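You operate a simulated robot arm through the tools that you are given. There is no shell and no other tool. Be economical: measure what you need, move in short steps, check, and stop when the job is done.

You are at the controls of a simulated two-armed robot. One attempt, no reset.

TASK
Push the green cooler door shut. Then switch the crate trolley brake off. Then take the teal paper cup on the cooler end of the filling bench and put it away on the ledge of the fruit stand. Then put the pink cup in the inside of the rinse bowl. Then turn the side tap knob to on. Then fetch the cashew bag and stand it on top of the oat bar carton on the capper end of the filling bench. Then put the cashew tub that expires first from the cashew shelf on top of the black drip grid. Then shut the green shelf sign. The order counts. Set down upright: teal paper cup, pink cup, cashew bag, cashew tub. The green shelf sign goes clockwise seen from above, to its stop.

It is judged by the outcome, as a careful person would: the job done as asked, and still so three seconds after it is handed in. It fails if anything else is knocked over, pushed out of place, dropped, spilled or broken.

THE ROBOT
Two 7-joint arms with two-finger parallel grippers on one trunk, on a base that drives. Base frame: it is fixed to the floor where the robot stands at the start and does not move with it; the origin is under the middle of the robot, x ahead of it, y to its left, z up; the surface under the hand at the start is at about z = 0.85. Readings come in m, degrees, newtons and seconds.
The left shoulder is at the start at [0.02, 0.138, 1.353], the right one opposite. With the tool pointing down near the work surface each hand reaches from about 0.1 to 0.44 m from the robot's upright axis, wherever it stands, measured 20 degrees to its own side. Places, roughly: black drip grid (15x11x5 cm) [3.1, 4.7, 0.9]; cashew bag [1, 4.25, 0.75]; cashew tub [6.25, 2.5, 1]; crate trolley brake [-0.2, 0.1, 0.5]; green cooler door [0.3, -0.1, 0.4]; green shelf sign [6.4, 2.3, 0.8]; inside of the rinse bowl [2.4, 5.3, 0.7]; ledge of the fruit stand (15x150 cm) [0.32, -1.14, 1.1]; oat bar carton [1.25, 4.5, 0.75]; pink cup (6x6x7 cm) [0.1, 2.9, 0.8]; side tap knob [0.7, 4.1, 1.1]; teal paper cup (7x6x8 cm) [0, 2.9, 0.8]. Payload 1.57 kg a hand.
The TCP of each hand is the grasp point between the finger pads, 0.03 m short of the fingertips. In the tool frame z runs along the fingers and y along their closing line. The gripper opens to 0.08 m. The fingers are 0.017 m wide and 0.012 m thick; the gripper's body (0.04 by 0.082 m) begins 0.08 m behind the TCP.
Orientation is that of the tool frame in the base frame, as [roll, pitch, yaw] about the fixed x, y, z axes, in that order (R = Rz(yaw) Ry(pitch) Rx(roll)). With the fingers straight down and closing along the base's y, the tool's x points along the base's -x, its y along +y and its z along -z.

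THE INTERFACE
- The arms move only by the tool arm_command. It takes "left_motion", "right_motion" or both (then of equal length, played together; a hand with none holds still); each is a list of rows, each a list of 7 numbers: the shift along the base's x, y, z in m, then the turn, a rotation vector about the base's x, y, z in degrees, then the finger opening in m, from 0 to 0.08. In form: [[x, y, z, ax, ay, az, jaw], ...]. A call has 1 to 10 rows; each row shifts and turns the commanded pose from where the row before left it. A row lasts 0.2 s, in which the tool goes at most 0.05 m and 8.6 degrees; a call with a longer step from one row to the next is refused whole, and so is a gripper value outside its range. Where a pose cannot be reached the arm comes as near as it can. A force on the tool above 40 N (or 10 N above the force at the start of the call, whichever is more), or a blocked arm, ends the call early, and 0.2 s more pass. The fingers move at their own pace (about 0.045 m/s each) and stop on an object; they squeeze with about 35 N. The grip force told is the motor's: it shows also when the fingers shut on nothing. Time passes only in rows, and 0.2 s behind the last, so rows that do not move let the fingers close. It gives the time, the measured TCP pose, the force on the tool (base axes), the opening and the grip force at its end, in the units of the frame above (readings bear some noise), with the torque about the TCP (base axes, N m) and any sound that the robot's microphone picked up, and new pictures: "show" is both (left out), scene, wrist or none (wrist: the cameras of the hands that moved).
- Cameras (640 x 400 px; columns grow to the right, rows downward): "scene" is now at [0.1762, -0.0262, 1.2177]; the picture's right is [-0.34, -0.94, 0.00], its down [-0.69, 0.25, -0.68] and it looks along [0.64, -0.23, -0.73] (base axes); focal length 214 px, centre (320, 200). "left" rides on the left gripper at [0.072, 0.007, -0.122] in its tool frame; the picture's right is [-0.09, 1.00, 0.00], its down [-0.84, -0.08, -0.54] and it looks along [-0.54, -0.05, 0.84] (tool axes); focal length 238 px, centre (320, 200). "right" rides on the right gripper at [0.072, -0.007, -0.122] in its tool frame; the picture's right is [0.09, 1.00, 0.00], its down [-0.84, 0.08, -0.54] and it looks along [-0.54, 0.05, 0.84] (tool axes); focal length 238 px, centre (320, 200). There is no depth. A picture from a camera that has moved, and an enlarged one, comes with that camera's place and axes in the base frame and with its lens.
- raise_lower(by): slides the trunk up (or, below 0, down) by that many m; the arms and the scene camera ride with it, the base frame stays. It gives what a move gives, with no picture.
- roll_base(legs): drives the robot by 1 to 6 legs, each [ahead, left, turn to the left] in m, m and degrees, along the robot's own axes; the way and the turn of a leg run together, so that a leg with both is an arc; at most 1.5 m and 180 degrees a leg. The arms and the cameras ride along, it lands a little off, and it stops where it bumps. It gives what a move gives, and a new picture of the scene camera.
- turn_head(pan, tilt): turns the head with the scene camera to pan (to the left, within 60 degrees either way) and tilt (down, from -29 to 69), counted from straight ahead of the robot. It gives what a move gives, and a new picture of the scene camera.
- inspect(camera, box): a new picture of the part [left, top, right, bottom] of that camera's present view, enlarged. The clock stands still meanwhile.
- sign_off(): hands the job in; it is judged then, once.

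Go step by step. Nothing tells you exact positions but the pictures and the camera data: compare them with the known pose of the tool, close in by small moves and look again before you grip or let go. The budget is 186 turns and 260 pictures, counting those below and the enlarged ones. Unless the task says otherwise, let go and move clear before handing in.

The tools are called after "Emit:" as name(argument=value, ...) on one line, values as JSON. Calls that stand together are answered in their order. arm_command: Moves the arms, as the interface text tells. Its arguments: {"type":"object","properties":{"left_motion":{"type":"array"},"right_motion":{"type":"array"},"show":{"type":"string","enum":["both","scene","wrist","none"]}},"required":[]} The other tools are called the same way: raise_lower (by) slides the trunk up or down; roll_base (legs) drives the base; turn_head (pan, tilt) turns the head that bears the scene camera; inspect (camera, box) takes an enlarged picture of a part of a camera's view; sign_off () hands the job in.

At the start:

```text
t: 0.0
left_tool_pos: [0.3248, -0.0303, 1.2318]
left_ee_rot: [-179.9, -24.5, -180.0]
left_contact_force: [0.3, 0.4, 0.2]
left_torque: [-0.03, -0.03, -0.01]
left_width: 0.08
left_gripper_force: 0.0
right_tool_pos: [0.1811, -0.2852, 1.2124]
right_ee_rot: [-169.3, -27.4, 174.1]
right_contact_force: [-0.1, -0.3, 1.6]
right_torque: [0.01, -0.01, 0.0]
right_width: 0.0799
right_gripper_force: 0.1
trunk travel left (down, up): [-0.728, 0.512]
robot x, y, heading: [-0.0012, 0.0001, 0.2]
head pan, tilt: [-20.0, 47.3]
```

scene: 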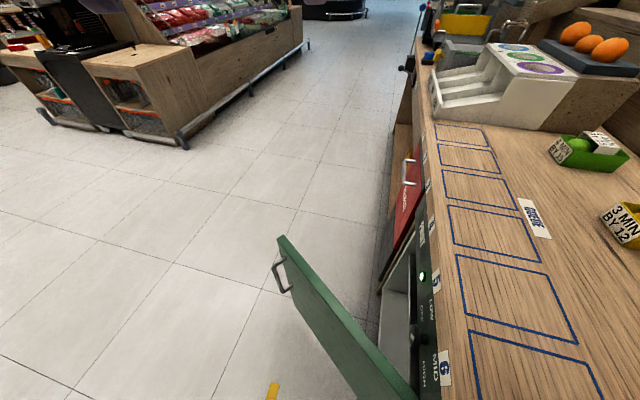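
right: 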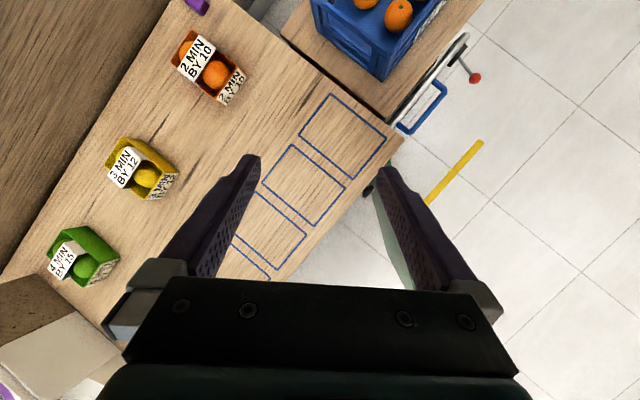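
left: 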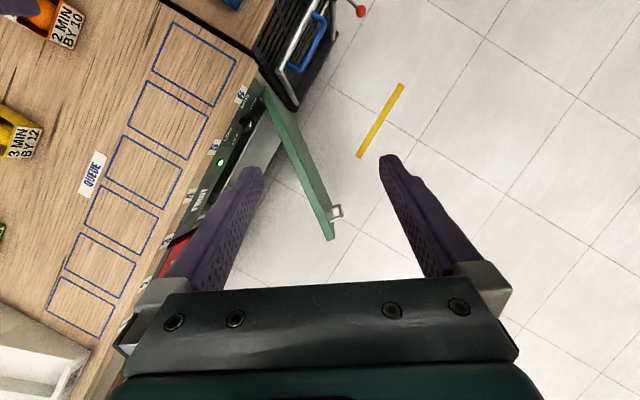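

I see the green door standing open about 57° (hinge near (0.12,-0.16), free end near (0.49,-0.03), top z≈0.75), and the brake's red knob near (-0.19,0.12,0.5). I will look around before moving.

Emit:
turn_head(pan=-60, tilt=60)

Emit:
turn_head(pan=30, tilt=15)

```text
t: 1.1
left_tool_pos: [0.3247, -0.0301, 1.2321]
left_ee_rot: [180.0, -24.6, 179.9]
left_contact_force: [0.6, -0.7, 0.1]
left_torque: [-0.04, 0.0, 0.02]
left_width: 0.0801
left_gripper_force: 0.0
right_tool_pos: [0.1803, -0.2854, 1.2129]
right_ee_rot: [-169.3, -27.6, 174.0]
right_contact_force: [-0.5, 0.8, -0.1]
right_torque: [-0.02, 0.0, -0.01]
right_width: 0.08
right_gripper_force: 0.1
trunk travel left (down, up): [-0.728, 0.512]
robot x, y, heading: [0.0021, -0.003, 0.1]
head pan, tilt: [-60.0, 60.0]
camera scene: at [0.1349, -0.0568, 1.2014], right [-0.87, -0.5, 0.0], down [-0.43, 0.75, -0.5], along [0.25, -0.43, -0.87], focal length 214 px, centre (320, 200)
```

scene: 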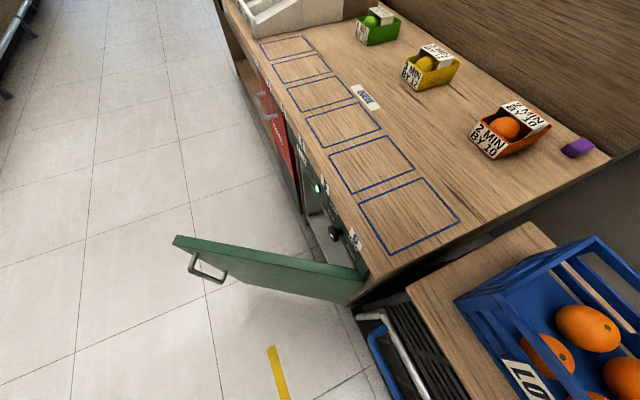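

```text
t: 2.7
left_tool_pos: [0.3255, -0.0299, 1.2321]
left_ee_rot: [-179.9, -24.5, -180.0]
left_contact_force: [0.7, 0.2, 1.0]
left_torque: [-0.02, 0.0, -0.05]
left_width: 0.0798
left_gripper_force: 0.1
right_tool_pos: [0.1794, -0.284, 1.2107]
right_ee_rot: [-169.2, -27.5, 174.0]
right_contact_force: [-0.6, 0.3, -0.5]
right_torque: [-0.06, 0.04, 0.03]
right_width: 0.0803
right_gripper_force: 0.0
trunk travel left (down, up): [-0.728, 0.512]
robot x, y, heading: [0.0021, 0.0, -0.2]
head pan, tilt: [30.0, 15.0]
camera scene: at [0.1825, 0.0475, 1.2676], right [0.5, -0.87, 0.0], down [-0.22, -0.13, -0.97], along [0.84, 0.48, -0.26], focal length 214 px, centre (320, 200)
```

scene: 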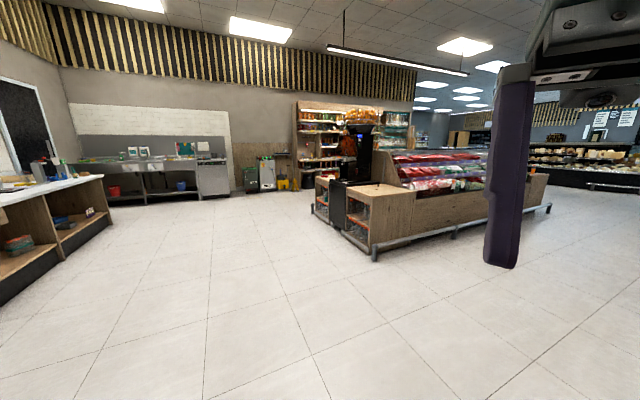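

The counter edge runs at about -38°, with the trolley behind me. I'll back out into open floor and face the door square-on.

Emit:
roll_base(legs=[[0.15, 0.5, 0], [0.42, -0.08, 0], [0, 0, -128]])

Emit:
turn_head(pan=0, tilt=45)

```text
t: 13.4
left_tool_pos: [0.3434, 0.1936, 1.2325]
left_ee_rot: [-179.9, -24.6, 50.8]
left_contact_force: [-0.5, -0.4, -0.9]
left_torque: [-0.01, 0.01, 0.0]
left_width: 0.0801
left_gripper_force: 0.0
right_tool_pos: [0.2379, 0.4649, 1.211]
right_ee_rot: [-169.3, -27.6, 44.9]
right_contact_force: [-0.3, -0.3, -0.1]
right_torque: [-0.02, -0.01, -0.03]
right_width: 0.0801
right_gripper_force: 0.2
trunk travel left (down, up): [-0.728, 0.512]
robot x, y, heading: [0.5732, 0.4222, -129.4]
head pan, tilt: [30.0, 15.0]
camera scene: at [0.4961, 0.256, 1.2676], right [-0.99, 0.16, 0.0], down [0.04, 0.26, -0.97], along [-0.15, -0.95, -0.26], focal length 214 px, centre (320, 200)
```

scene: 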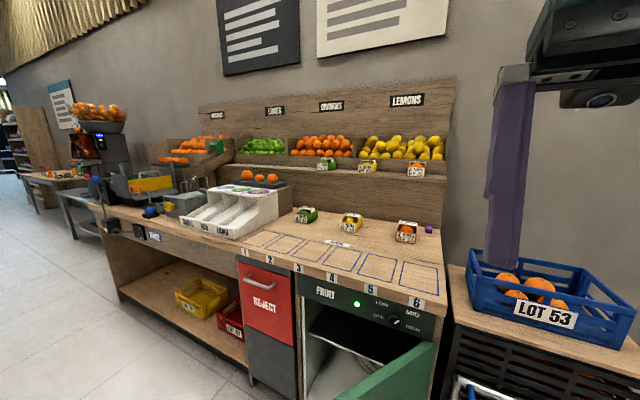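

```text
t: 14.3
left_tool_pos: [0.3447, 0.192, 1.2313]
left_ee_rot: [-179.9, -24.6, 50.9]
left_contact_force: [-0.1, -0.1, -0.3]
left_torque: [-0.01, 0.03, 0.0]
left_width: 0.08
left_gripper_force: 0.1
right_tool_pos: [0.2381, 0.4658, 1.2109]
right_ee_rot: [-169.2, -27.7, 44.9]
right_contact_force: [-0.1, -1.0, 0.6]
right_torque: [-0.02, 0.01, 0.01]
right_width: 0.0799
right_gripper_force: 0.1
trunk travel left (down, up): [-0.728, 0.512]
robot x, y, heading: [0.5703, 0.4227, -129.4]
head pan, tilt: [0.0, 45.0]
camera scene: at [0.4597, 0.2851, 1.2209], right [-0.78, 0.63, 0.0], down [0.45, 0.55, -0.71], along [-0.45, -0.55, -0.71], focal length 214 px, centre (320, 200)
```

scene: 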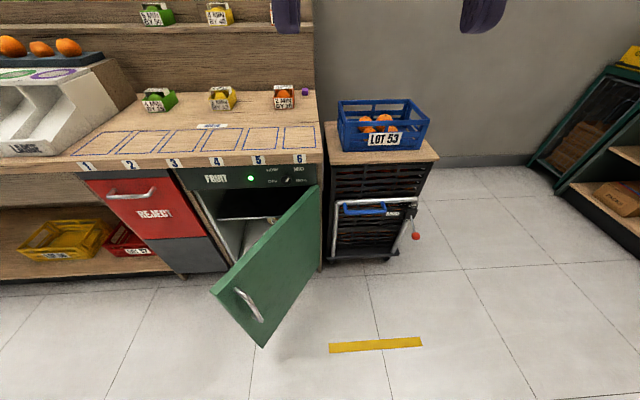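

The door front is clear in view: push point near (0.42,-0.05), about 0.47 ahead and 0.18 left of me. I'll close the left fingers, tilt that hand forward and lower the trunk.

Emit:
arm_command(left_motion=[[0.0155, -0.0127, 0, -5.8, 4.76, 0, 0], [0.0155, -0.0127, 0, -5.8, 4.76, 0, 0], [0.0155, -0.0127, 0, -5.8, 4.76, 0, 0], [0.0155, -0.0127, 0, -5.8, 4.76, 0, 0], [0.0155, -0.0127, 0, -5.8, 4.76, 0, 0], [0.0155, -0.0127, 0, -5.8, 4.76, 0, 0], [0.0155, -0.0127, 0, -5.8, 4.76, 0, 0], [0.0155, -0.0127, 0, -5.8, 4.76, 0, 0], [0.0155, -0.0127, 0, -5.8, 4.76, 0, 0], [0.0155, -0.0127, 0, -5.8, 4.76, 0, 0]], show="none")

Emit:
raise_lower(by=-0.4)

Emit:
turn_head(pan=10, tilt=45)

```text
t: 16.5
left_tool_pos: [0.4593, 0.0398, 1.2413]
left_ee_rot: [-179.7, 50.7, 50.8]
left_contact_force: [-0.3, 0.3, -0.1]
left_torque: [0.0, 0.03, -0.02]
left_width: 0.0
left_gripper_force: 21.6
left hand out of reach, approached as far as the arm can: row 9, 10
right_tool_pos: [0.2381, 0.4649, 1.2109]
right_ee_rot: [-169.2, -27.6, 44.9]
right_contact_force: [-0.1, 0.8, 0.2]
right_torque: [0.0, 0.02, 0.02]
right_width: 0.0798
right_gripper_force: 0.1
trunk travel left (down, up): [-0.728, 0.512]
robot x, y, heading: [0.5711, 0.4248, -129.0]
head pan, tilt: [0.0, 45.0]
```

```text
t: 20.3
left_tool_pos: [0.4592, 0.0384, 0.84]
left_ee_rot: [-179.8, 50.4, 50.7]
left_contact_force: [-0.9, 0.7, -0.2]
left_torque: [0.01, 0.02, 0.0]
left_width: 0.0001
left_gripper_force: 21.5
right_tool_pos: [0.2376, 0.4646, 0.8115]
right_ee_rot: [-169.2, -27.6, 44.8]
right_contact_force: [0.0, -0.3, 0.1]
right_torque: [-0.01, 0.0, 0.0]
right_width: 0.0802
right_gripper_force: 0.1
trunk travel left (down, up): [-0.328, 0.912]
robot x, y, heading: [0.573, 0.4287, -129.3]
head pan, tilt: [0.0, 45.0]
```

```text
t: 21.1
left_tool_pos: [0.4613, 0.0386, 0.8392]
left_ee_rot: [-179.6, 50.4, 50.9]
left_contact_force: [-0.5, 0.0, -0.6]
left_torque: [0.03, -0.03, 0.01]
left_width: 0.0
left_gripper_force: 20.9
right_tool_pos: [0.2377, 0.4646, 0.8106]
right_ee_rot: [-169.4, -27.6, 44.9]
right_contact_force: [-0.1, 0.2, 0.1]
right_torque: [-0.04, -0.01, 0.04]
right_width: 0.0797
right_gripper_force: 0.0
trunk travel left (down, up): [-0.328, 0.912]
robot x, y, heading: [0.5719, 0.4248, -129.4]
head pan, tilt: [10.0, 45.0]
camera scene: at [0.4713, 0.2772, 0.8208], right [-0.87, 0.49, 0.0], down [0.35, 0.62, -0.71], along [-0.35, -0.62, -0.71], focal length 214 px, centre (320, 200)
```

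scene: 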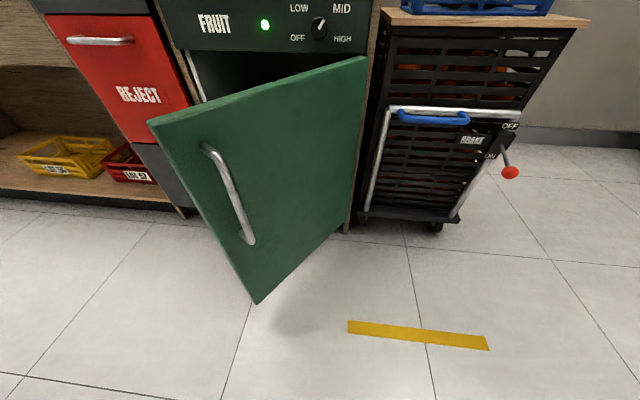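

The hand sits about 6 cm in front of the door face. I'll lower to door height and push by driving forward in an arc with the hand leading.

Emit:
raise_lower(by=-0.19)

Emit:
roll_base(legs=[[0.08, 0.0, 0], [0.12, 0.06, 0]])

```text
t: 23.1
left_tool_pos: [0.4599, 0.0414, 0.6499]
left_ee_rot: [-179.7, 50.5, 50.9]
left_contact_force: [-0.4, -0.7, -0.5]
left_torque: [0.0, -0.02, 0.02]
left_width: 0.0001
left_gripper_force: 21.1
right_tool_pos: [0.2382, 0.4647, 0.6206]
right_ee_rot: [-169.3, -27.6, 44.8]
right_contact_force: [-0.4, -0.4, 0.2]
right_torque: [-0.04, -0.01, -0.04]
right_width: 0.08
right_gripper_force: 0.1
trunk travel left (down, up): [-0.138, 1.102]
robot x, y, heading: [0.5727, 0.4265, -129.5]
head pan, tilt: [10.0, 45.0]
```

```text
t: 25.1
left_tool_pos: [0.3849, -0.1485, 0.6501]
left_ee_rot: [-179.7, 50.3, 51.0]
left_contact_force: [0.4, -0.1, -0.2]
left_torque: [0.03, -0.04, -0.05]
left_width: 0.0
left_gripper_force: 21.3
right_tool_pos: [0.1603, 0.277, 0.6203]
right_ee_rot: [-169.2, -27.7, 44.9]
right_contact_force: [-0.6, 0.3, -0.1]
right_torque: [-0.01, 0.01, -0.02]
right_width: 0.08
right_gripper_force: 0.1
trunk travel left (down, up): [-0.138, 1.102]
robot x, y, heading: [0.4921, 0.2373, -129.1]
head pan, tilt: [10.0, 45.0]
camera scene: at [0.3946, 0.0892, 0.6307], right [-0.87, 0.49, 0.0], down [0.34, 0.62, -0.71], along [-0.34, -0.62, -0.71], focal length 214 px, centre (320, 200)
```

scene: 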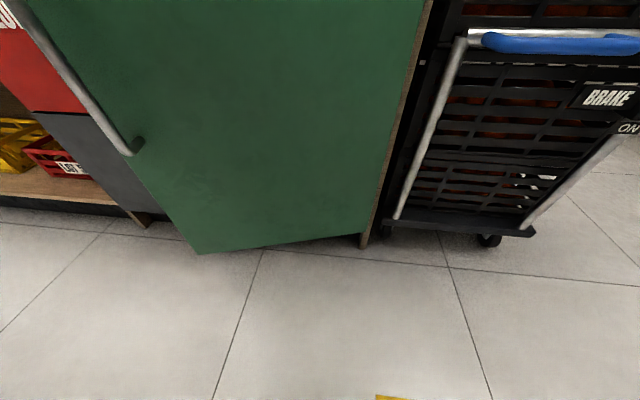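

The door is following the hand. I continue with a shorter leg.

Emit:
roll_base(legs=[[0.1, 0.06, 0]])

Emit:
turn_head(pan=30, tilt=15)

```text
t: 26.3
left_tool_pos: [0.3669, -0.262, 0.6487]
left_ee_rot: [-179.6, 50.3, 51.0]
left_contact_force: [0.5, -0.3, -0.1]
left_torque: [-0.02, -0.01, -0.02]
left_width: 0.0
left_gripper_force: 21.8
right_tool_pos: [0.1438, 0.1631, 0.622]
right_ee_rot: [-169.2, -27.8, 45.0]
right_contact_force: [0.5, -0.1, 0.0]
right_torque: [0.0, -0.03, 0.02]
right_width: 0.0802
right_gripper_force: 0.1
trunk travel left (down, up): [-0.138, 1.102]
robot x, y, heading: [0.4817, 0.1236, -128.8]
head pan, tilt: [10.0, 45.0]
camera scene: at [0.3775, -0.0246, 0.6307], right [-0.87, 0.48, 0.0], down [0.34, 0.62, -0.71], along [-0.34, -0.62, -0.71], focal length 214 px, centre (320, 200)
```

scene: 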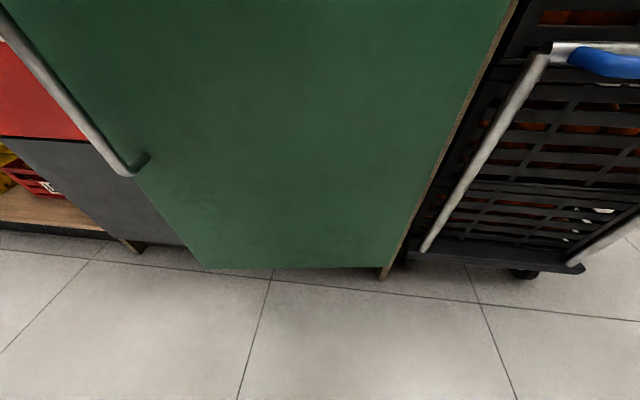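

```text
t: 27.3
left_tool_pos: [0.3678, -0.2628, 0.65]
left_ee_rot: [-179.6, 50.3, 50.9]
left_contact_force: [0.0, 0.3, 0.0]
left_torque: [0.0, 0.01, 0.01]
left_width: 0.0
left_gripper_force: 21.4
right_tool_pos: [0.1425, 0.1633, 0.6209]
right_ee_rot: [-169.3, -27.7, 45.0]
right_contact_force: [0.2, -0.7, 0.6]
right_torque: [-0.02, 0.0, 0.0]
right_width: 0.0801
right_gripper_force: 0.1
trunk travel left (down, up): [-0.138, 1.102]
robot x, y, heading: [0.4763, 0.1268, -129.2]
head pan, tilt: [30.0, 15.0]
camera scene: at [0.4022, -0.0464, 0.6775], right [-0.99, 0.16, 0.0], down [0.04, 0.26, -0.97], along [-0.15, -0.95, -0.26], focal length 214 px, centre (320, 200)
```

scene: 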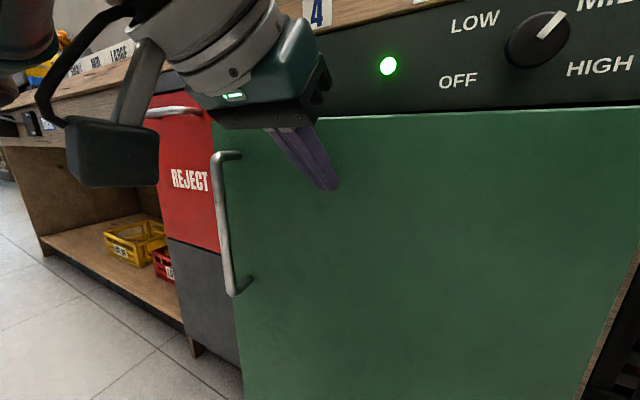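

The door is nearly shut. I'll press the fingertips forward in small steps until it stops.

Emit:
arm_command(left_motion=[[-0.006, -0.008, 0, 0, 0, 0, 0], [-0.006, -0.008, 0, 0, 0, 0, 0], [-0.006, -0.008, 0, 0, 0, 0, 0], [-0.006, -0.008, 0, 0, 0, 0, 0], [-0.006, -0.008, 0, 0, 0, 0, 0], [-0.006, -0.008, 0, 0, 0, 0, 0]], show="scene")

```text
t: 28.7
left_tool_pos: [0.3339, -0.3062, 0.6482]
left_ee_rot: [-179.8, 50.1, 50.8]
left_contact_force: [13.8, 13.8, 6.3]
left_torque: [0.08, -0.07, 0.11]
left_width: 0.0
left_gripper_force: 21.0
right_tool_pos: [0.1463, 0.1656, 0.6209]
right_ee_rot: [-169.3, -27.8, 45.1]
right_contact_force: [-0.2, 0.8, -0.3]
right_torque: [0.02, -0.01, 0.0]
right_width: 0.0802
right_gripper_force: 0.1
trunk travel left (down, up): [-0.138, 1.102]
robot x, y, heading: [0.4795, 0.1232, -128.7]
head pan, tilt: [30.0, 15.0]
camera scene: at [0.406, -0.0424, 0.677], right [-0.99, 0.16, 0.0], down [0.04, 0.26, -0.96], along [-0.15, -0.95, -0.26], focal length 214 px, centre (320, 200)
```

scene: 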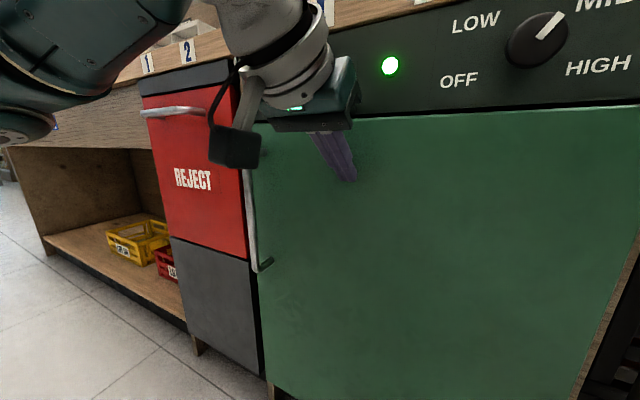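

Force has built up to about 20 N at the stop. One more press, then back off and check.

Emit:
arm_command(left_motion=[[-0.006, -0.008, 0, 0, 0, 0, 0], [-0.006, -0.008, 0, 0, 0, 0, 0]], show="none")

Emit:
arm_command(left_motion=[[0.02, 0.025, 0, 0, 0, 0, 0], [0.02, 0.025, 0, 0, 0, 0, 0], [0.02, 0.025, 0, 0, 0, 0, 0]], show="none")

Emit:
roll_base(legs=[[-0.35, -0.2, 0]])

Emit:
turn_head(pan=0, tilt=15)

```text
t: 29.1
left_tool_pos: [0.3322, -0.3058, 0.6462]
left_ee_rot: [-179.8, 49.6, 50.3]
left_contact_force: [18.6, 23.2, 5.2]
left_torque: [-0.03, -0.45, 0.06]
left_width: 0.0
left_gripper_force: 21.1
right_tool_pos: [0.1502, 0.1693, 0.6194]
right_ee_rot: [-169.3, -28.2, 45.2]
right_contact_force: [-0.1, 0.5, -0.1]
right_torque: [-0.03, 0.01, 0.03]
right_width: 0.0802
right_gripper_force: 0.0
trunk travel left (down, up): [-0.138, 1.102]
robot x, y, heading: [0.4797, 0.1229, -128.7]
head pan, tilt: [30.0, 15.0]
stopped in row 2 (left hand): the force on the tool passed its limit at 51 N (the readings are from after the stop); the commanded pose is now the measured one
```

```text
t: 29.9
left_tool_pos: [0.3643, -0.2613, 0.6534]
left_ee_rot: [-179.6, 50.4, 50.8]
left_contact_force: [0.2, 0.8, 0.0]
left_torque: [0.0, -0.01, 0.01]
left_width: 0.0
left_gripper_force: 21.1
left hand out of reach, approached as far as the arm can: row 3
right_tool_pos: [0.1428, 0.1606, 0.6214]
right_ee_rot: [-169.1, -27.7, 45.0]
right_contact_force: [-0.1, -0.3, 0.3]
right_torque: [-0.02, -0.02, 0.04]
right_width: 0.0798
right_gripper_force: 0.0
trunk travel left (down, up): [-0.138, 1.102]
robot x, y, heading: [0.4836, 0.1223, -129.1]
head pan, tilt: [30.0, 15.0]
```

```text
t: 32.4
left_tool_pos: [0.4178, 0.1321, 0.6535]
left_ee_rot: [-179.7, 50.3, 50.3]
left_contact_force: [0.3, 1.3, 0.8]
left_torque: [-0.01, 0.0, -0.01]
left_width: 0.0
left_gripper_force: 21.3
right_tool_pos: [0.1981, 0.5554, 0.6199]
right_ee_rot: [-169.3, -27.6, 44.5]
right_contact_force: [-0.3, -0.1, 0.4]
right_torque: [0.03, 0.01, 0.02]
right_width: 0.0802
right_gripper_force: 0.2
trunk travel left (down, up): [-0.138, 1.102]
robot x, y, heading: [0.5352, 0.515, -129.4]
head pan, tilt: [30.0, 15.0]
camera scene: at [0.4561, 0.3459, 0.6777], right [-0.99, 0.16, 0.0], down [0.04, 0.26, -0.97], along [-0.16, -0.95, -0.26], focal length 214 px, centre (320, 200)
```

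scene: 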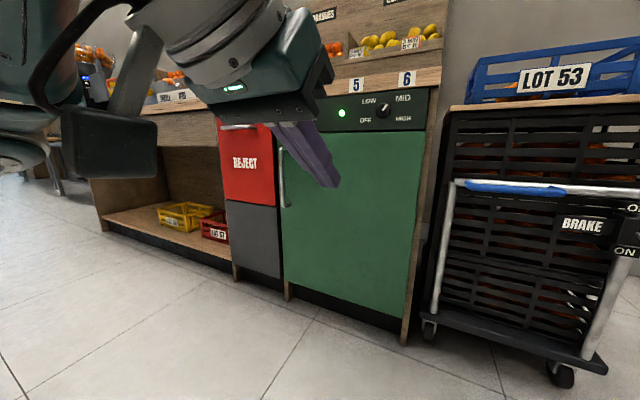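

```text
t: 33.3
left_tool_pos: [0.4176, 0.1315, 0.6522]
left_ee_rot: [-179.6, 50.2, 50.3]
left_contact_force: [0.2, 0.7, 0.4]
left_torque: [0.01, -0.02, 0.01]
left_width: 0.0
left_gripper_force: 21.3
right_tool_pos: [0.1993, 0.5575, 0.621]
right_ee_rot: [-169.4, -27.7, 44.7]
right_contact_force: [-0.3, 0.1, 0.6]
right_torque: [-0.03, 0.03, -0.01]
right_width: 0.08
right_gripper_force: 0.0
trunk travel left (down, up): [-0.138, 1.102]
robot x, y, heading: [0.534, 0.5122, -129.3]
head pan, tilt: [0.0, 15.0]
camera scene: at [0.4122, 0.3661, 0.6777], right [-0.77, 0.63, 0.0], down [0.16, 0.2, -0.97], along [-0.61, -0.75, -0.26], focal length 214 px, centre (320, 200)
```

scene: 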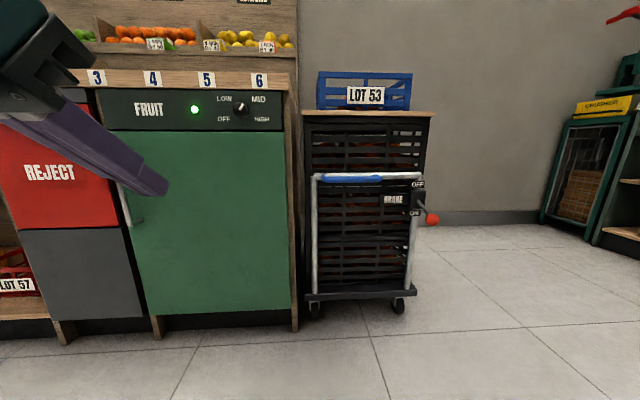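

The green door is flush. Now I zoom in on the brake lever.

Emit:
inspect(camera="scene", box=[370, 160, 450, 240])

```text
5.00 times, centred on (410, 200) of scene
camera zoom: at [0.4122, 0.3661, 0.6777], right [-0.77, 0.63, 0.0], down [0.16, 0.2, -0.97], along [-0.61, -0.75, -0.26], focal length 1072 px, centre (-130, 200)
```

zoom: 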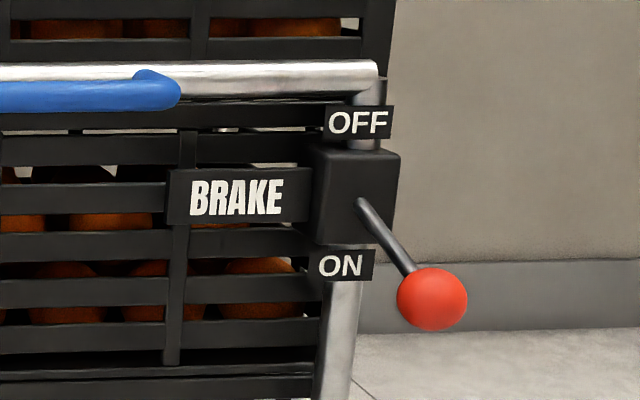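

The lever pivots vertically: ON is down and OFF is up, with the ball at about (-0.195,0.125,0.47). I'll level the left hand forward, part the fingers slightly to cradle the ball, and slide sideways in front of the trolley.

Emit:
raise_lower(by=-0.1)

Emit:
arm_command(left_motion=[[0, 0, -0.026, -5.57, 4.56, 0, 0.03], [0, 0, -0.026, -5.57, 4.56, 0, 0.03], [0, 0, -0.026, -5.57, 4.56, 0, 0.03], [0, 0, -0.026, -5.57, 4.56, 0, 0.03], [0, 0, -0.026, -5.57, 4.56, 0, 0.03]], show="none")

Emit:
roll_base(legs=[[0, -0.46, 0]])

Emit:
turn_head(pan=5, tilt=25)

```text
t: 34.6
left_tool_pos: [0.4186, 0.1325, 0.5531]
left_ee_rot: [-179.7, 50.2, 50.3]
left_contact_force: [-0.4, 0.4, -0.3]
left_torque: [-0.03, 0.01, 0.03]
left_width: 0.0
left_gripper_force: 21.0
right_tool_pos: [0.199, 0.5562, 0.5217]
right_ee_rot: [-169.3, -27.6, 44.6]
right_contact_force: [-0.9, 0.0, -1.2]
right_torque: [0.01, -0.03, -0.04]
right_width: 0.0799
right_gripper_force: 0.1
trunk travel left (down, up): [-0.038, 1.202]
robot x, y, heading: [0.5335, 0.5137, -129.3]
head pan, tilt: [0.0, 15.0]
```

```text
t: 35.8
left_tool_pos: [0.4069, 0.1266, 0.4207]
left_ee_rot: [177.4, 86.1, 47.4]
left_contact_force: [0.4, 0.3, 0.4]
left_torque: [0.02, 0.03, 0.01]
left_width: 0.0299
left_gripper_force: 0.0
left hand out of reach, approached as far as the arm can: row 1
right_tool_pos: [0.1991, 0.5577, 0.5216]
right_ee_rot: [-169.2, -27.8, 44.7]
right_contact_force: [0.1, 0.4, 0.0]
right_torque: [-0.03, 0.02, -0.01]
right_width: 0.0799
right_gripper_force: 0.0
trunk travel left (down, up): [-0.038, 1.202]
robot x, y, heading: [0.5314, 0.5172, -129.3]
head pan, tilt: [0.0, 15.0]
```

```text
t: 38.6
left_tool_pos: [0.0552, 0.4156, 0.4218]
left_ee_rot: [175.9, 86.2, 45.7]
left_contact_force: [-0.1, -0.7, -0.4]
left_torque: [0.01, 0.0, 0.0]
left_width: 0.0304
left_gripper_force: 0.1
right_tool_pos: [-0.1521, 0.8472, 0.521]
right_ee_rot: [-169.4, -27.7, 44.4]
right_contact_force: [-0.4, 0.2, -0.2]
right_torque: [-0.02, 0.01, -0.02]
right_width: 0.0799
right_gripper_force: 0.0
trunk travel left (down, up): [-0.038, 1.202]
robot x, y, heading: [0.1812, 0.8041, -129.7]
head pan, tilt: [0.0, 15.0]
camera scene: at [0.0603, 0.6565, 0.5776], right [-0.77, 0.64, 0.0], down [0.17, 0.2, -0.97], along [-0.62, -0.74, -0.26], focal length 214 px, centre (320, 200)
```

scene: 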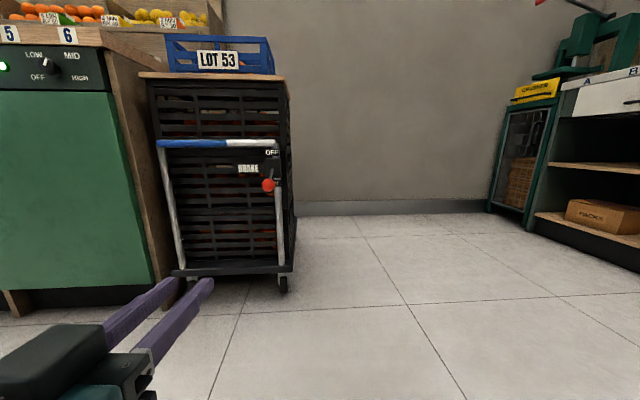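

```text
t: 39.3
left_tool_pos: [0.0537, 0.4158, 0.4219]
left_ee_rot: [176.6, 86.2, 46.5]
left_contact_force: [0.0, 0.3, 0.4]
left_torque: [-0.01, 0.02, -0.01]
left_width: 0.0304
left_gripper_force: 0.0
right_tool_pos: [-0.1523, 0.8485, 0.5197]
right_ee_rot: [-169.1, -27.7, 44.5]
right_contact_force: [-0.2, 0.0, 0.5]
right_torque: [-0.01, 0.02, 0.0]
right_width: 0.08
right_gripper_force: 0.1
trunk travel left (down, up): [-0.038, 1.202]
robot x, y, heading: [0.1842, 0.8035, -129.7]
head pan, tilt: [5.0, 25.0]
camera scene: at [0.0664, 0.6535, 0.5615], right [-0.82, 0.57, 0.0], down [0.24, 0.35, -0.91], along [-0.52, -0.75, -0.42], focal length 214 px, centre (320, 200)
```

scene: 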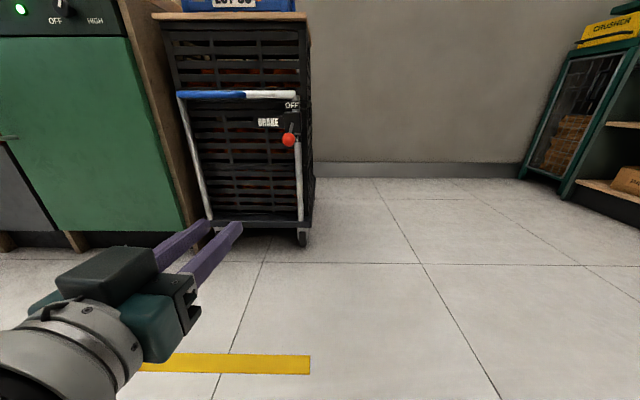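

Ball triangulated at (-0.198,0.121,0.466), 0.39 m straight ahead of the hand and laterally aligned. I'll drive closer under it.

Emit:
roll_base(legs=[[0.33, 0, 0]])

Emit:
inspect(camera="left", box=[0, 0, 640, 400])

```text
t: 41.5
left_tool_pos: [-0.1485, 0.1646, 0.4214]
left_ee_rot: [176.6, 86.1, 46.7]
left_contact_force: [-0.6, 0.6, 0.1]
left_torque: [-0.01, -0.02, -0.01]
left_width: 0.03
left_gripper_force: 0.0
right_tool_pos: [-0.3582, 0.5966, 0.5211]
right_ee_rot: [-169.3, -27.8, 44.8]
right_contact_force: [0.7, 0.1, 0.3]
right_torque: [0.0, -0.02, 0.02]
right_width: 0.0801
right_gripper_force: 0.1
trunk travel left (down, up): [-0.038, 1.202]
robot x, y, heading: [-0.0262, 0.5534, -129.0]
head pan, tilt: [5.0, 25.0]
camera scene: at [-0.1374, 0.4029, 0.5612], right [-0.83, 0.56, 0.0], down [0.24, 0.35, -0.91], along [-0.51, -0.75, -0.42], focal length 214 px, centre (320, 200)
```

scene: 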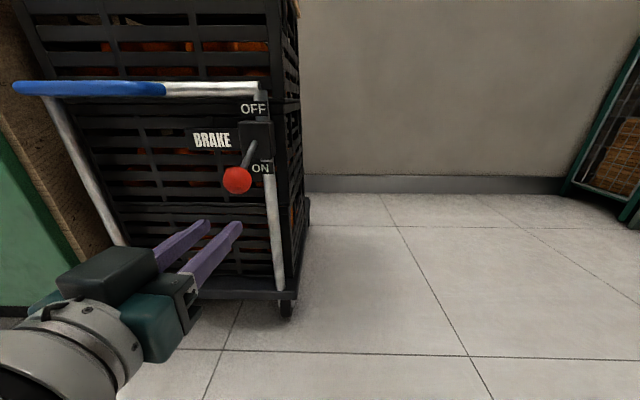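

```text
1.00 times, centred on (320, 200) of left (not enlarged: the box is as wide or as high as the picture)
camera zoom: at [-0.0613, 0.2579, 0.358], right [0.76, -0.64, 0.1], down [0.25, 0.42, 0.87], along [-0.6, -0.64, 0.48], focal length 238 px, centre (320, 200)
```

zoom: 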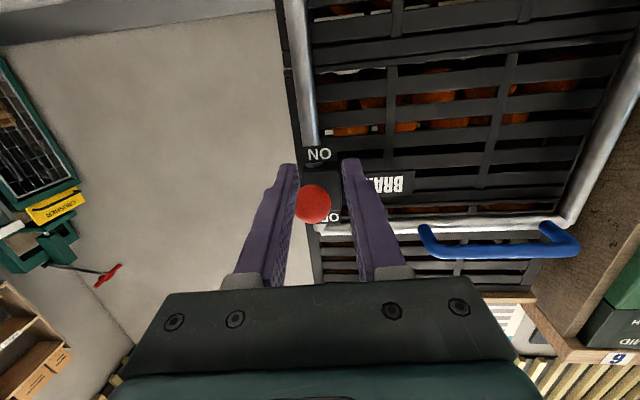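

The ball lies between the fingertips as seen from below. Moving 6 cm in, then lifting.

Emit:
arm_command(left_motion=[[-0.023, -0.02, 0, 0, 0, 0, 0.03], [-0.023, -0.02, 0, 0, 0, 0, 0.03], [0, 0, 0.012, 0, 0, 0, 0.03], [0, 0, 0.012, 0, 0, 0, 0.03], [0, 0, 0.012, 0, 0, 0, 0.03], [0, 0, 0.012, 0, 0, 0, 0.03]])

```text
t: 42.9
left_tool_pos: [-0.1968, 0.1263, 0.47]
left_ee_rot: [178.5, 86.1, 48.6]
left_contact_force: [-3.8, 6.3, -2.2]
left_torque: [-0.06, -0.08, -0.05]
left_width: 0.0353
left_gripper_force: 3.0
right_tool_pos: [-0.3593, 0.5969, 0.521]
right_ee_rot: [-169.0, -27.8, 44.7]
right_contact_force: [0.2, 0.3, 0.3]
right_torque: [-0.01, -0.01, -0.02]
right_width: 0.0801
right_gripper_force: 0.1
trunk travel left (down, up): [-0.038, 1.202]
robot x, y, heading: [-0.0225, 0.5586, -129.3]
head pan, tilt: [5.0, 25.0]
camera scene: at [-0.1394, 0.4041, 0.5613], right [-0.83, 0.56, 0.0], down [0.24, 0.35, -0.91], along [-0.51, -0.75, -0.42], focal length 214 px, centre (320, 200)
camera left: at [-0.1095, 0.2194, 0.4061], right [0.76, -0.64, 0.09], down [0.25, 0.42, 0.87], along [-0.6, -0.64, 0.48], focal length 238 px, centre (320, 200)
```

scene: 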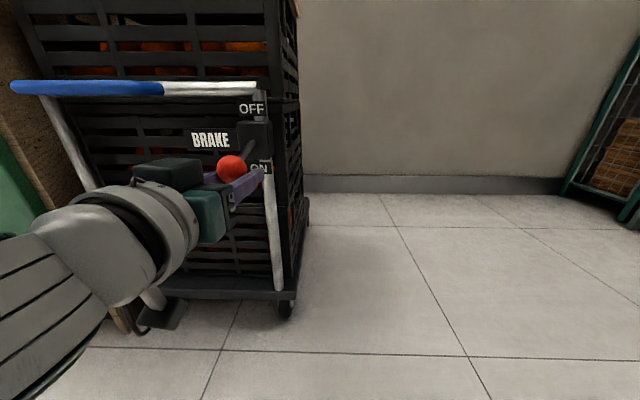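
left: 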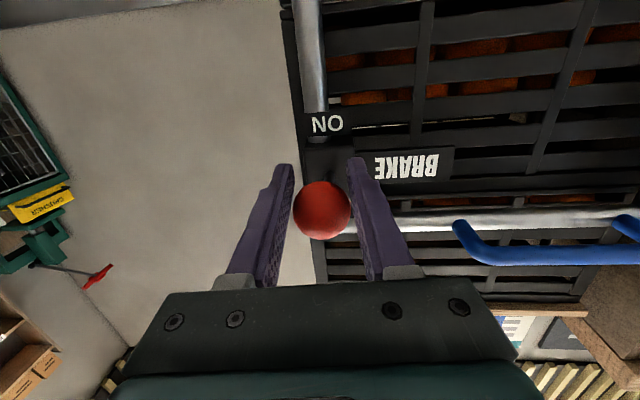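

The ball is cradled in the fingers and rising. Continue lifting.

Emit:
arm_command(left_motion=[[0.002, 0.003, 0.012, 0, 0, 0, 0.03], [0.001, 0.002, 0.012, 0, 0, 0, 0.03], [0, 0, 0.012, 0, 0, 0, 0.03], [0, 0, 0.012, 0, 0, 0, 0.03], [-0.001, -0.002, 0.012, 0, 0, 0, 0.03], [-0.002, -0.003, 0.012, 0, 0, 0, 0.03]])

```text
t: 44.3
left_tool_pos: [-0.1958, 0.1281, 0.5367]
left_ee_rot: [176.9, 85.5, 47.3]
left_contact_force: [-3.1, -2.0, -19.3]
left_torque: [0.18, -0.15, 0.05]
left_width: 0.0349
left_gripper_force: 29.9
right_tool_pos: [-0.3598, 0.597, 0.5205]
right_ee_rot: [-169.2, -27.8, 44.9]
right_contact_force: [0.4, 0.0, -0.2]
right_torque: [-0.03, 0.05, -0.03]
right_width: 0.0799
right_gripper_force: 0.1
trunk travel left (down, up): [-0.038, 1.202]
robot x, y, heading: [-0.0247, 0.5531, -129.0]
head pan, tilt: [5.0, 25.0]
camera scene: at [-0.1384, 0.4036, 0.5608], right [-0.83, 0.56, 0.0], down [0.24, 0.35, -0.91], along [-0.51, -0.75, -0.42], focal length 214 px, centre (320, 200)
camera left: at [-0.109, 0.2205, 0.475], right [0.76, -0.64, 0.1], down [0.24, 0.42, 0.88], along [-0.6, -0.64, 0.47], focal length 238 px, centre (320, 200)
```

scene: 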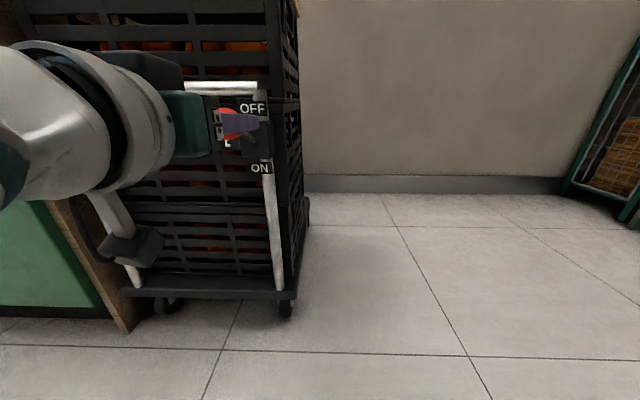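
left: 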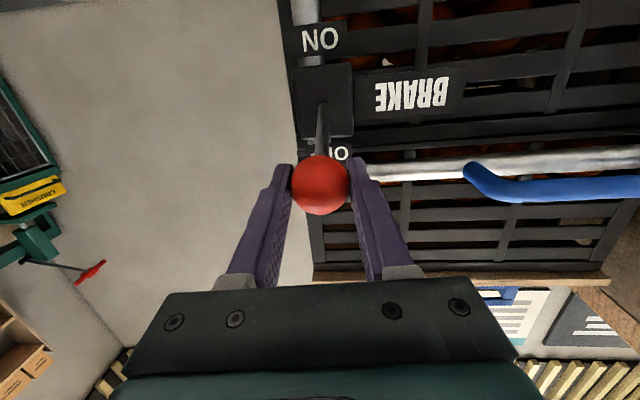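

The lever is now up and 19 N resists further lift. One more small lift to make sure, then open and back away.

Emit:
arm_command(left_motion=[[-0.002, -0.003, 0.008, 0, 0, 0, 0.03], [-0.002, -0.003, 0.008, 0, 0, 0, 0.03], [0, 0, 0, 0, 0, 0, 0.03]], show="none")

Emit:
arm_command(left_motion=[[0, 0, 0, 0, 0, 0, 0.07], [0, 0, 0, 0, 0, 0, 0.07], [0, 0, 0, 0, 0, 0, 0.07], [0.02, 0.024, 0, 0, 0, 0, 0.07], [0.025, 0.03, 0, 0, 0, 0, 0.07], [0.025, 0.03, 0, 0, 0, 0, 0.07], [0.025, 0.03, 0, 0, 0, 0, 0.07]])

```text
t: 45.1
left_tool_pos: [-0.1982, 0.1185, 0.5584]
left_ee_rot: [175.8, 86.4, 46.1]
left_contact_force: [0.2, 0.4, -0.2]
left_torque: [0.0, 0.03, 0.01]
left_width: 0.0299
left_gripper_force: 0.1
right_tool_pos: [-0.358, 0.5959, 0.5204]
right_ee_rot: [-169.4, -27.7, 44.8]
right_contact_force: [-0.2, -0.1, 0.0]
right_torque: [0.0, -0.01, 0.0]
right_width: 0.0796
right_gripper_force: 0.2
trunk travel left (down, up): [-0.038, 1.202]
robot x, y, heading: [-0.0233, 0.5515, -129.3]
head pan, tilt: [5.0, 25.0]
```

```text
t: 46.7
left_tool_pos: [-0.1482, 0.2142, 0.5128]
left_ee_rot: [176.6, 86.2, 46.8]
left_contact_force: [-0.4, 0.3, 0.8]
left_torque: [0.0, 0.01, -0.01]
left_width: 0.07
left_gripper_force: 0.2
left hand out of reach, approached as far as the arm can: row 5, 6, 7
right_tool_pos: [-0.3574, 0.5976, 0.5208]
right_ee_rot: [-169.1, -27.8, 44.8]
right_contact_force: [0.1, 0.9, 0.0]
right_torque: [-0.02, 0.0, -0.02]
right_width: 0.08
right_gripper_force: 0.0
trunk travel left (down, up): [-0.038, 1.202]
robot x, y, heading: [-0.024, 0.556, -129.3]
head pan, tilt: [5.0, 25.0]
camera scene: at [-0.1373, 0.4038, 0.5611], right [-0.83, 0.56, 0.0], down [0.24, 0.35, -0.91], along [-0.51, -0.75, -0.42], focal length 214 px, centre (320, 200)
camera left: at [-0.0613, 0.3066, 0.45], right [0.76, -0.64, 0.1], down [0.25, 0.43, 0.87], along [-0.6, -0.64, 0.48], focal length 238 px, centre (320, 200)
```

scene: 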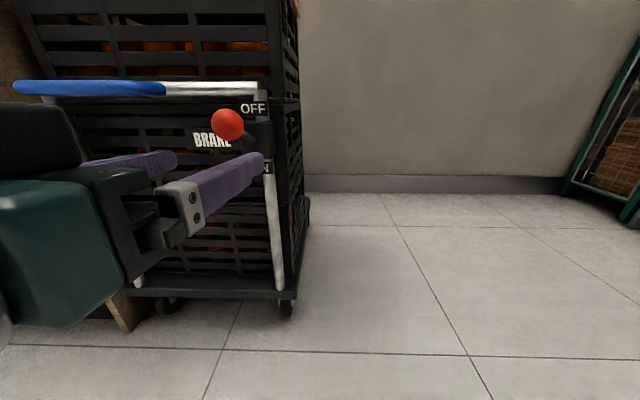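
left: 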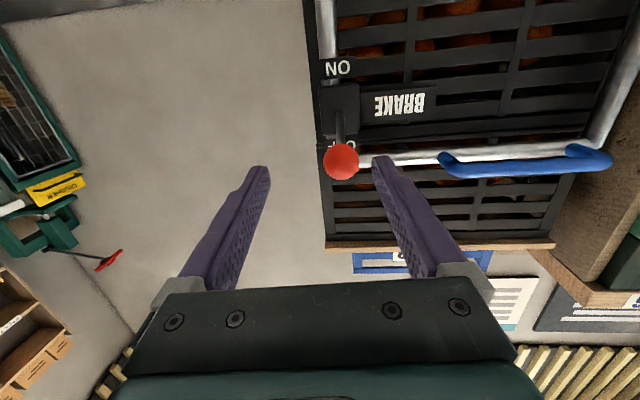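

The fingers slid off past the ball; the lever is up. I'll zoom to judge whether it is at its stop.

Emit:
inspect(camera="scene", box=[180, 80, 300, 200])

Emit:
inspect(camera="left", box=[290, 40, 410, 200])

```text
3.33 times, centred on (240, 140) of scene
camera zoom: at [-0.1373, 0.4038, 0.5611], right [-0.83, 0.56, 0.0], down [0.24, 0.35, -0.91], along [-0.51, -0.75, -0.42], focal length 715 px, centre (587, 400)
```

zoom: 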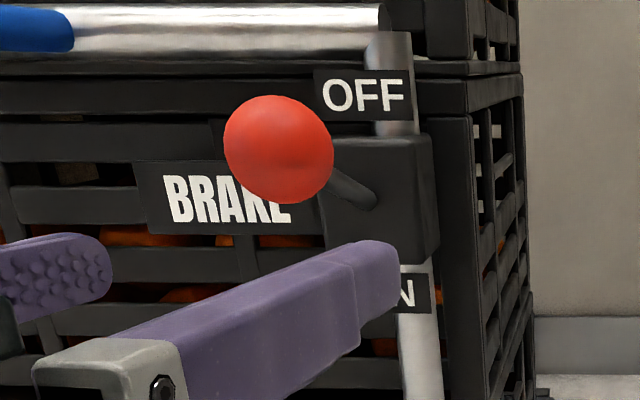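

```text
2.50 times, centred on (350, 120) of left
camera zoom: at [-0.0613, 0.3066, 0.45], right [0.76, -0.64, 0.1], down [0.25, 0.43, 0.87], along [-0.6, -0.64, 0.48], focal length 596 px, centre (245, 400)
```

zoom: 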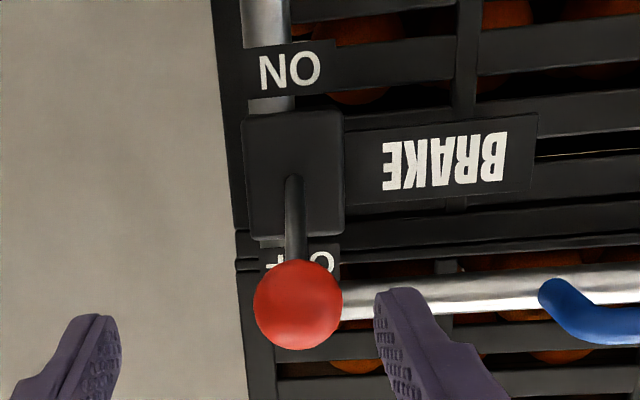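

The lever points up by about as much as it pointed down before. I'll give a gentle extra push from underneath to confirm the stop.

Emit:
arm_command(left_motion=[[0, 0, -0.03, 0, 0, 0, 0.015], [0, 0, -0.005, 0, 0, 0, 0.015], [0, 0, 0, 0, 0, 0, 0.015], [-0.024, -0.035, 0, 0, 0, 0, 0.015], [-0.02, -0.035, 0, 0, 0, 0, 0.015], [0, -0.01, 0, 0, 0, 0, 0.015]])

```text
t: 48.1
left_tool_pos: [-0.1944, 0.1313, 0.4799]
left_ee_rot: [175.9, 86.3, 46.1]
left_contact_force: [0.7, 0.0, 0.1]
left_torque: [-0.01, -0.01, 0.04]
left_width: 0.015
left_gripper_force: 0.1
right_tool_pos: [-0.3581, 0.5952, 0.5201]
right_ee_rot: [-169.3, -27.8, 44.8]
right_contact_force: [1.3, -0.6, -0.2]
right_torque: [0.01, 0.01, -0.01]
right_width: 0.0798
right_gripper_force: 0.0
trunk travel left (down, up): [-0.038, 1.202]
robot x, y, heading: [-0.0248, 0.5493, -129.3]
head pan, tilt: [5.0, 25.0]
camera scene: at [-0.1373, 0.4021, 0.5613], right [-0.83, 0.56, 0.0], down [0.24, 0.35, -0.91], along [-0.51, -0.75, -0.42], focal length 214 px, centre (320, 200)
camera left: at [-0.1073, 0.2231, 0.417], right [0.76, -0.64, 0.1], down [0.25, 0.42, 0.87], along [-0.6, -0.64, 0.48], focal length 238 px, centre (320, 200)
```

scene: 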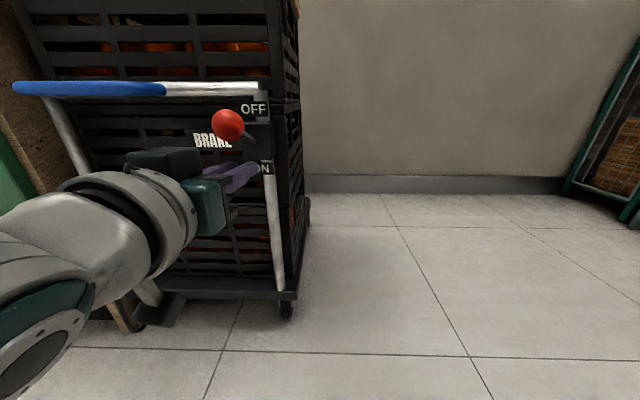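
left: 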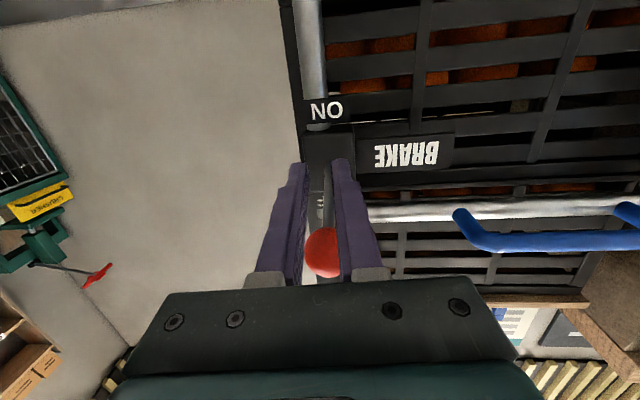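

Emit:
arm_command(left_motion=[[0, 0, 0.012, 0, 0, 0, 0.015], [0, 0, 0.012, 0, 0, 0, 0.015], [0, 0, 0.008, 0, 0, 0, 0.015], [0, 0, 0.008, 0, 0, 0, 0.015], [0, 0, 0.006, 0, 0, 0, 0.015], [0, 0, 0.006, 0, 0, 0, 0.015]], show="scene")

```text
t: 49.3
left_tool_pos: [-0.1952, 0.1325, 0.5092]
left_ee_rot: [177.1, 83.9, 47.6]
left_contact_force: [1.8, 1.1, -9.6]
left_torque: [0.08, 0.03, 0.13]
left_width: 0.0157
left_gripper_force: 0.1
right_tool_pos: [-0.3586, 0.5957, 0.5208]
right_ee_rot: [-169.3, -28.0, 44.8]
right_contact_force: [-0.6, -0.4, -0.6]
right_torque: [-0.01, 0.0, -0.04]
right_width: 0.08
right_gripper_force: 0.1
trunk travel left (down, up): [-0.038, 1.202]
robot x, y, heading: [-0.0239, 0.5554, -129.2]
head pan, tilt: [5.0, 25.0]
stopped in row 5 (left hand): the force on the tool passed its limit at 43 N (the readings are from after the stop); the commanded pose is now the measured one
camera scene: at [-0.1367, 0.4028, 0.5614], right [-0.83, 0.56, 0.0], down [0.24, 0.35, -0.91], along [-0.51, -0.75, -0.42], focal length 214 px, centre (320, 200)
```

scene: 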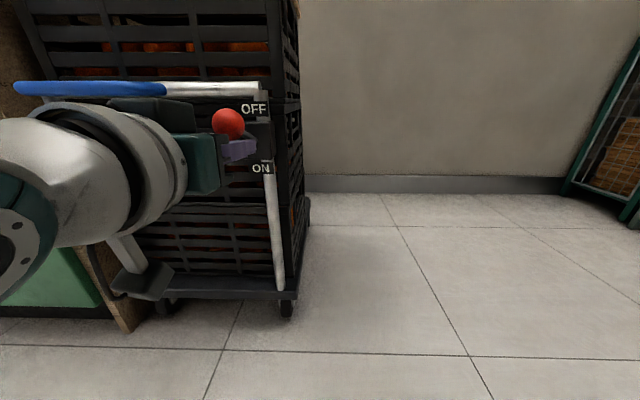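

43 N with no motion confirms the OFF stop. I back off, raise the trunk and turn towards the filling bench.

Emit:
arm_command(left_motion=[[0, 0, -0.025, 0, 0, 0, 0.02], [0, 0, -0.01, 0, 0, 0, 0.02]], show="none")

Emit:
roll_base(legs=[[-0.4, 0, 0]])

Emit:
raise_lower(by=0.69)

Emit:
roll_base(legs=[[0, 0, -89], [-0.4, -0.8, 0]])

```text
t: 49.9
left_tool_pos: [-0.1965, 0.1316, 0.4765]
left_ee_rot: [176.9, 84.5, 47.4]
left_contact_force: [0.1, 0.4, -0.5]
left_torque: [0.01, -0.03, -0.03]
left_width: 0.0201
left_gripper_force: 0.1
right_tool_pos: [-0.3573, 0.5956, 0.5204]
right_ee_rot: [-169.3, -27.8, 44.9]
right_contact_force: [0.3, 0.4, 0.3]
right_torque: [0.0, 0.01, 0.02]
right_width: 0.08
right_gripper_force: 0.0
trunk travel left (down, up): [-0.038, 1.202]
robot x, y, heading: [-0.0229, 0.5501, -129.2]
head pan, tilt: [5.0, 25.0]
```

```text
t: 52.4
left_tool_pos: [0.0543, 0.4441, 0.4773]
left_ee_rot: [177.1, 84.4, 46.5]
left_contact_force: [0.7, -0.2, 0.3]
left_torque: [0.03, 0.04, 0.01]
left_width: 0.0201
left_gripper_force: 0.1
right_tool_pos: [-0.1013, 0.9099, 0.5203]
right_ee_rot: [-169.3, -27.8, 43.9]
right_contact_force: [-0.8, 0.2, 0.7]
right_torque: [-0.01, 0.01, -0.01]
right_width: 0.0802
right_gripper_force: 0.1
trunk travel left (down, up): [-0.038, 1.202]
robot x, y, heading: [0.2312, 0.866, -130.4]
head pan, tilt: [5.0, 25.0]
camera scene: at [0.1167, 0.714, 0.5616], right [-0.82, 0.57, 0.0], down [0.24, 0.35, -0.91], along [-0.52, -0.74, -0.42], focal length 214 px, centre (320, 200)
```

scene: 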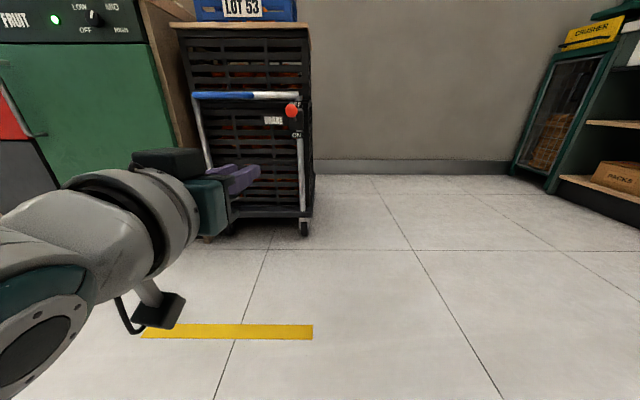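

```text
refused: 0.69 is not a number from -0.4 to 0.4
```

```text
t: 61.0
left_tool_pos: [0.6278, 1.4242, 0.4774]
left_ee_rot: [176.6, 84.5, -42.9]
left_contact_force: [0.1, 0.0, 0.3]
left_torque: [-0.01, 0.02, 0.01]
left_width: 0.0202
left_gripper_force: 0.0
right_tool_pos: [1.0934, 1.585, 0.5203]
right_ee_rot: [-169.3, -27.9, -45.3]
right_contact_force: [0.4, -0.8, 0.2]
right_torque: [-0.03, 0.01, 0.03]
right_width: 0.0801
right_gripper_force: 0.0
trunk travel left (down, up): [-0.038, 1.202]
robot x, y, heading: [1.0499, 1.2519, 140.5]
head pan, tilt: [5.0, 25.0]
camera scene: at [0.8996, 1.3671, 0.5615], right [0.56, 0.83, 0.0], down [0.35, -0.24, -0.91], along [-0.75, 0.51, -0.42], focal length 214 px, centre (320, 200)
```

scene: 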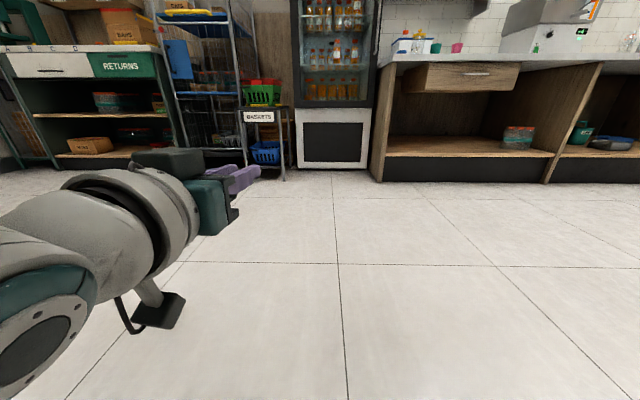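

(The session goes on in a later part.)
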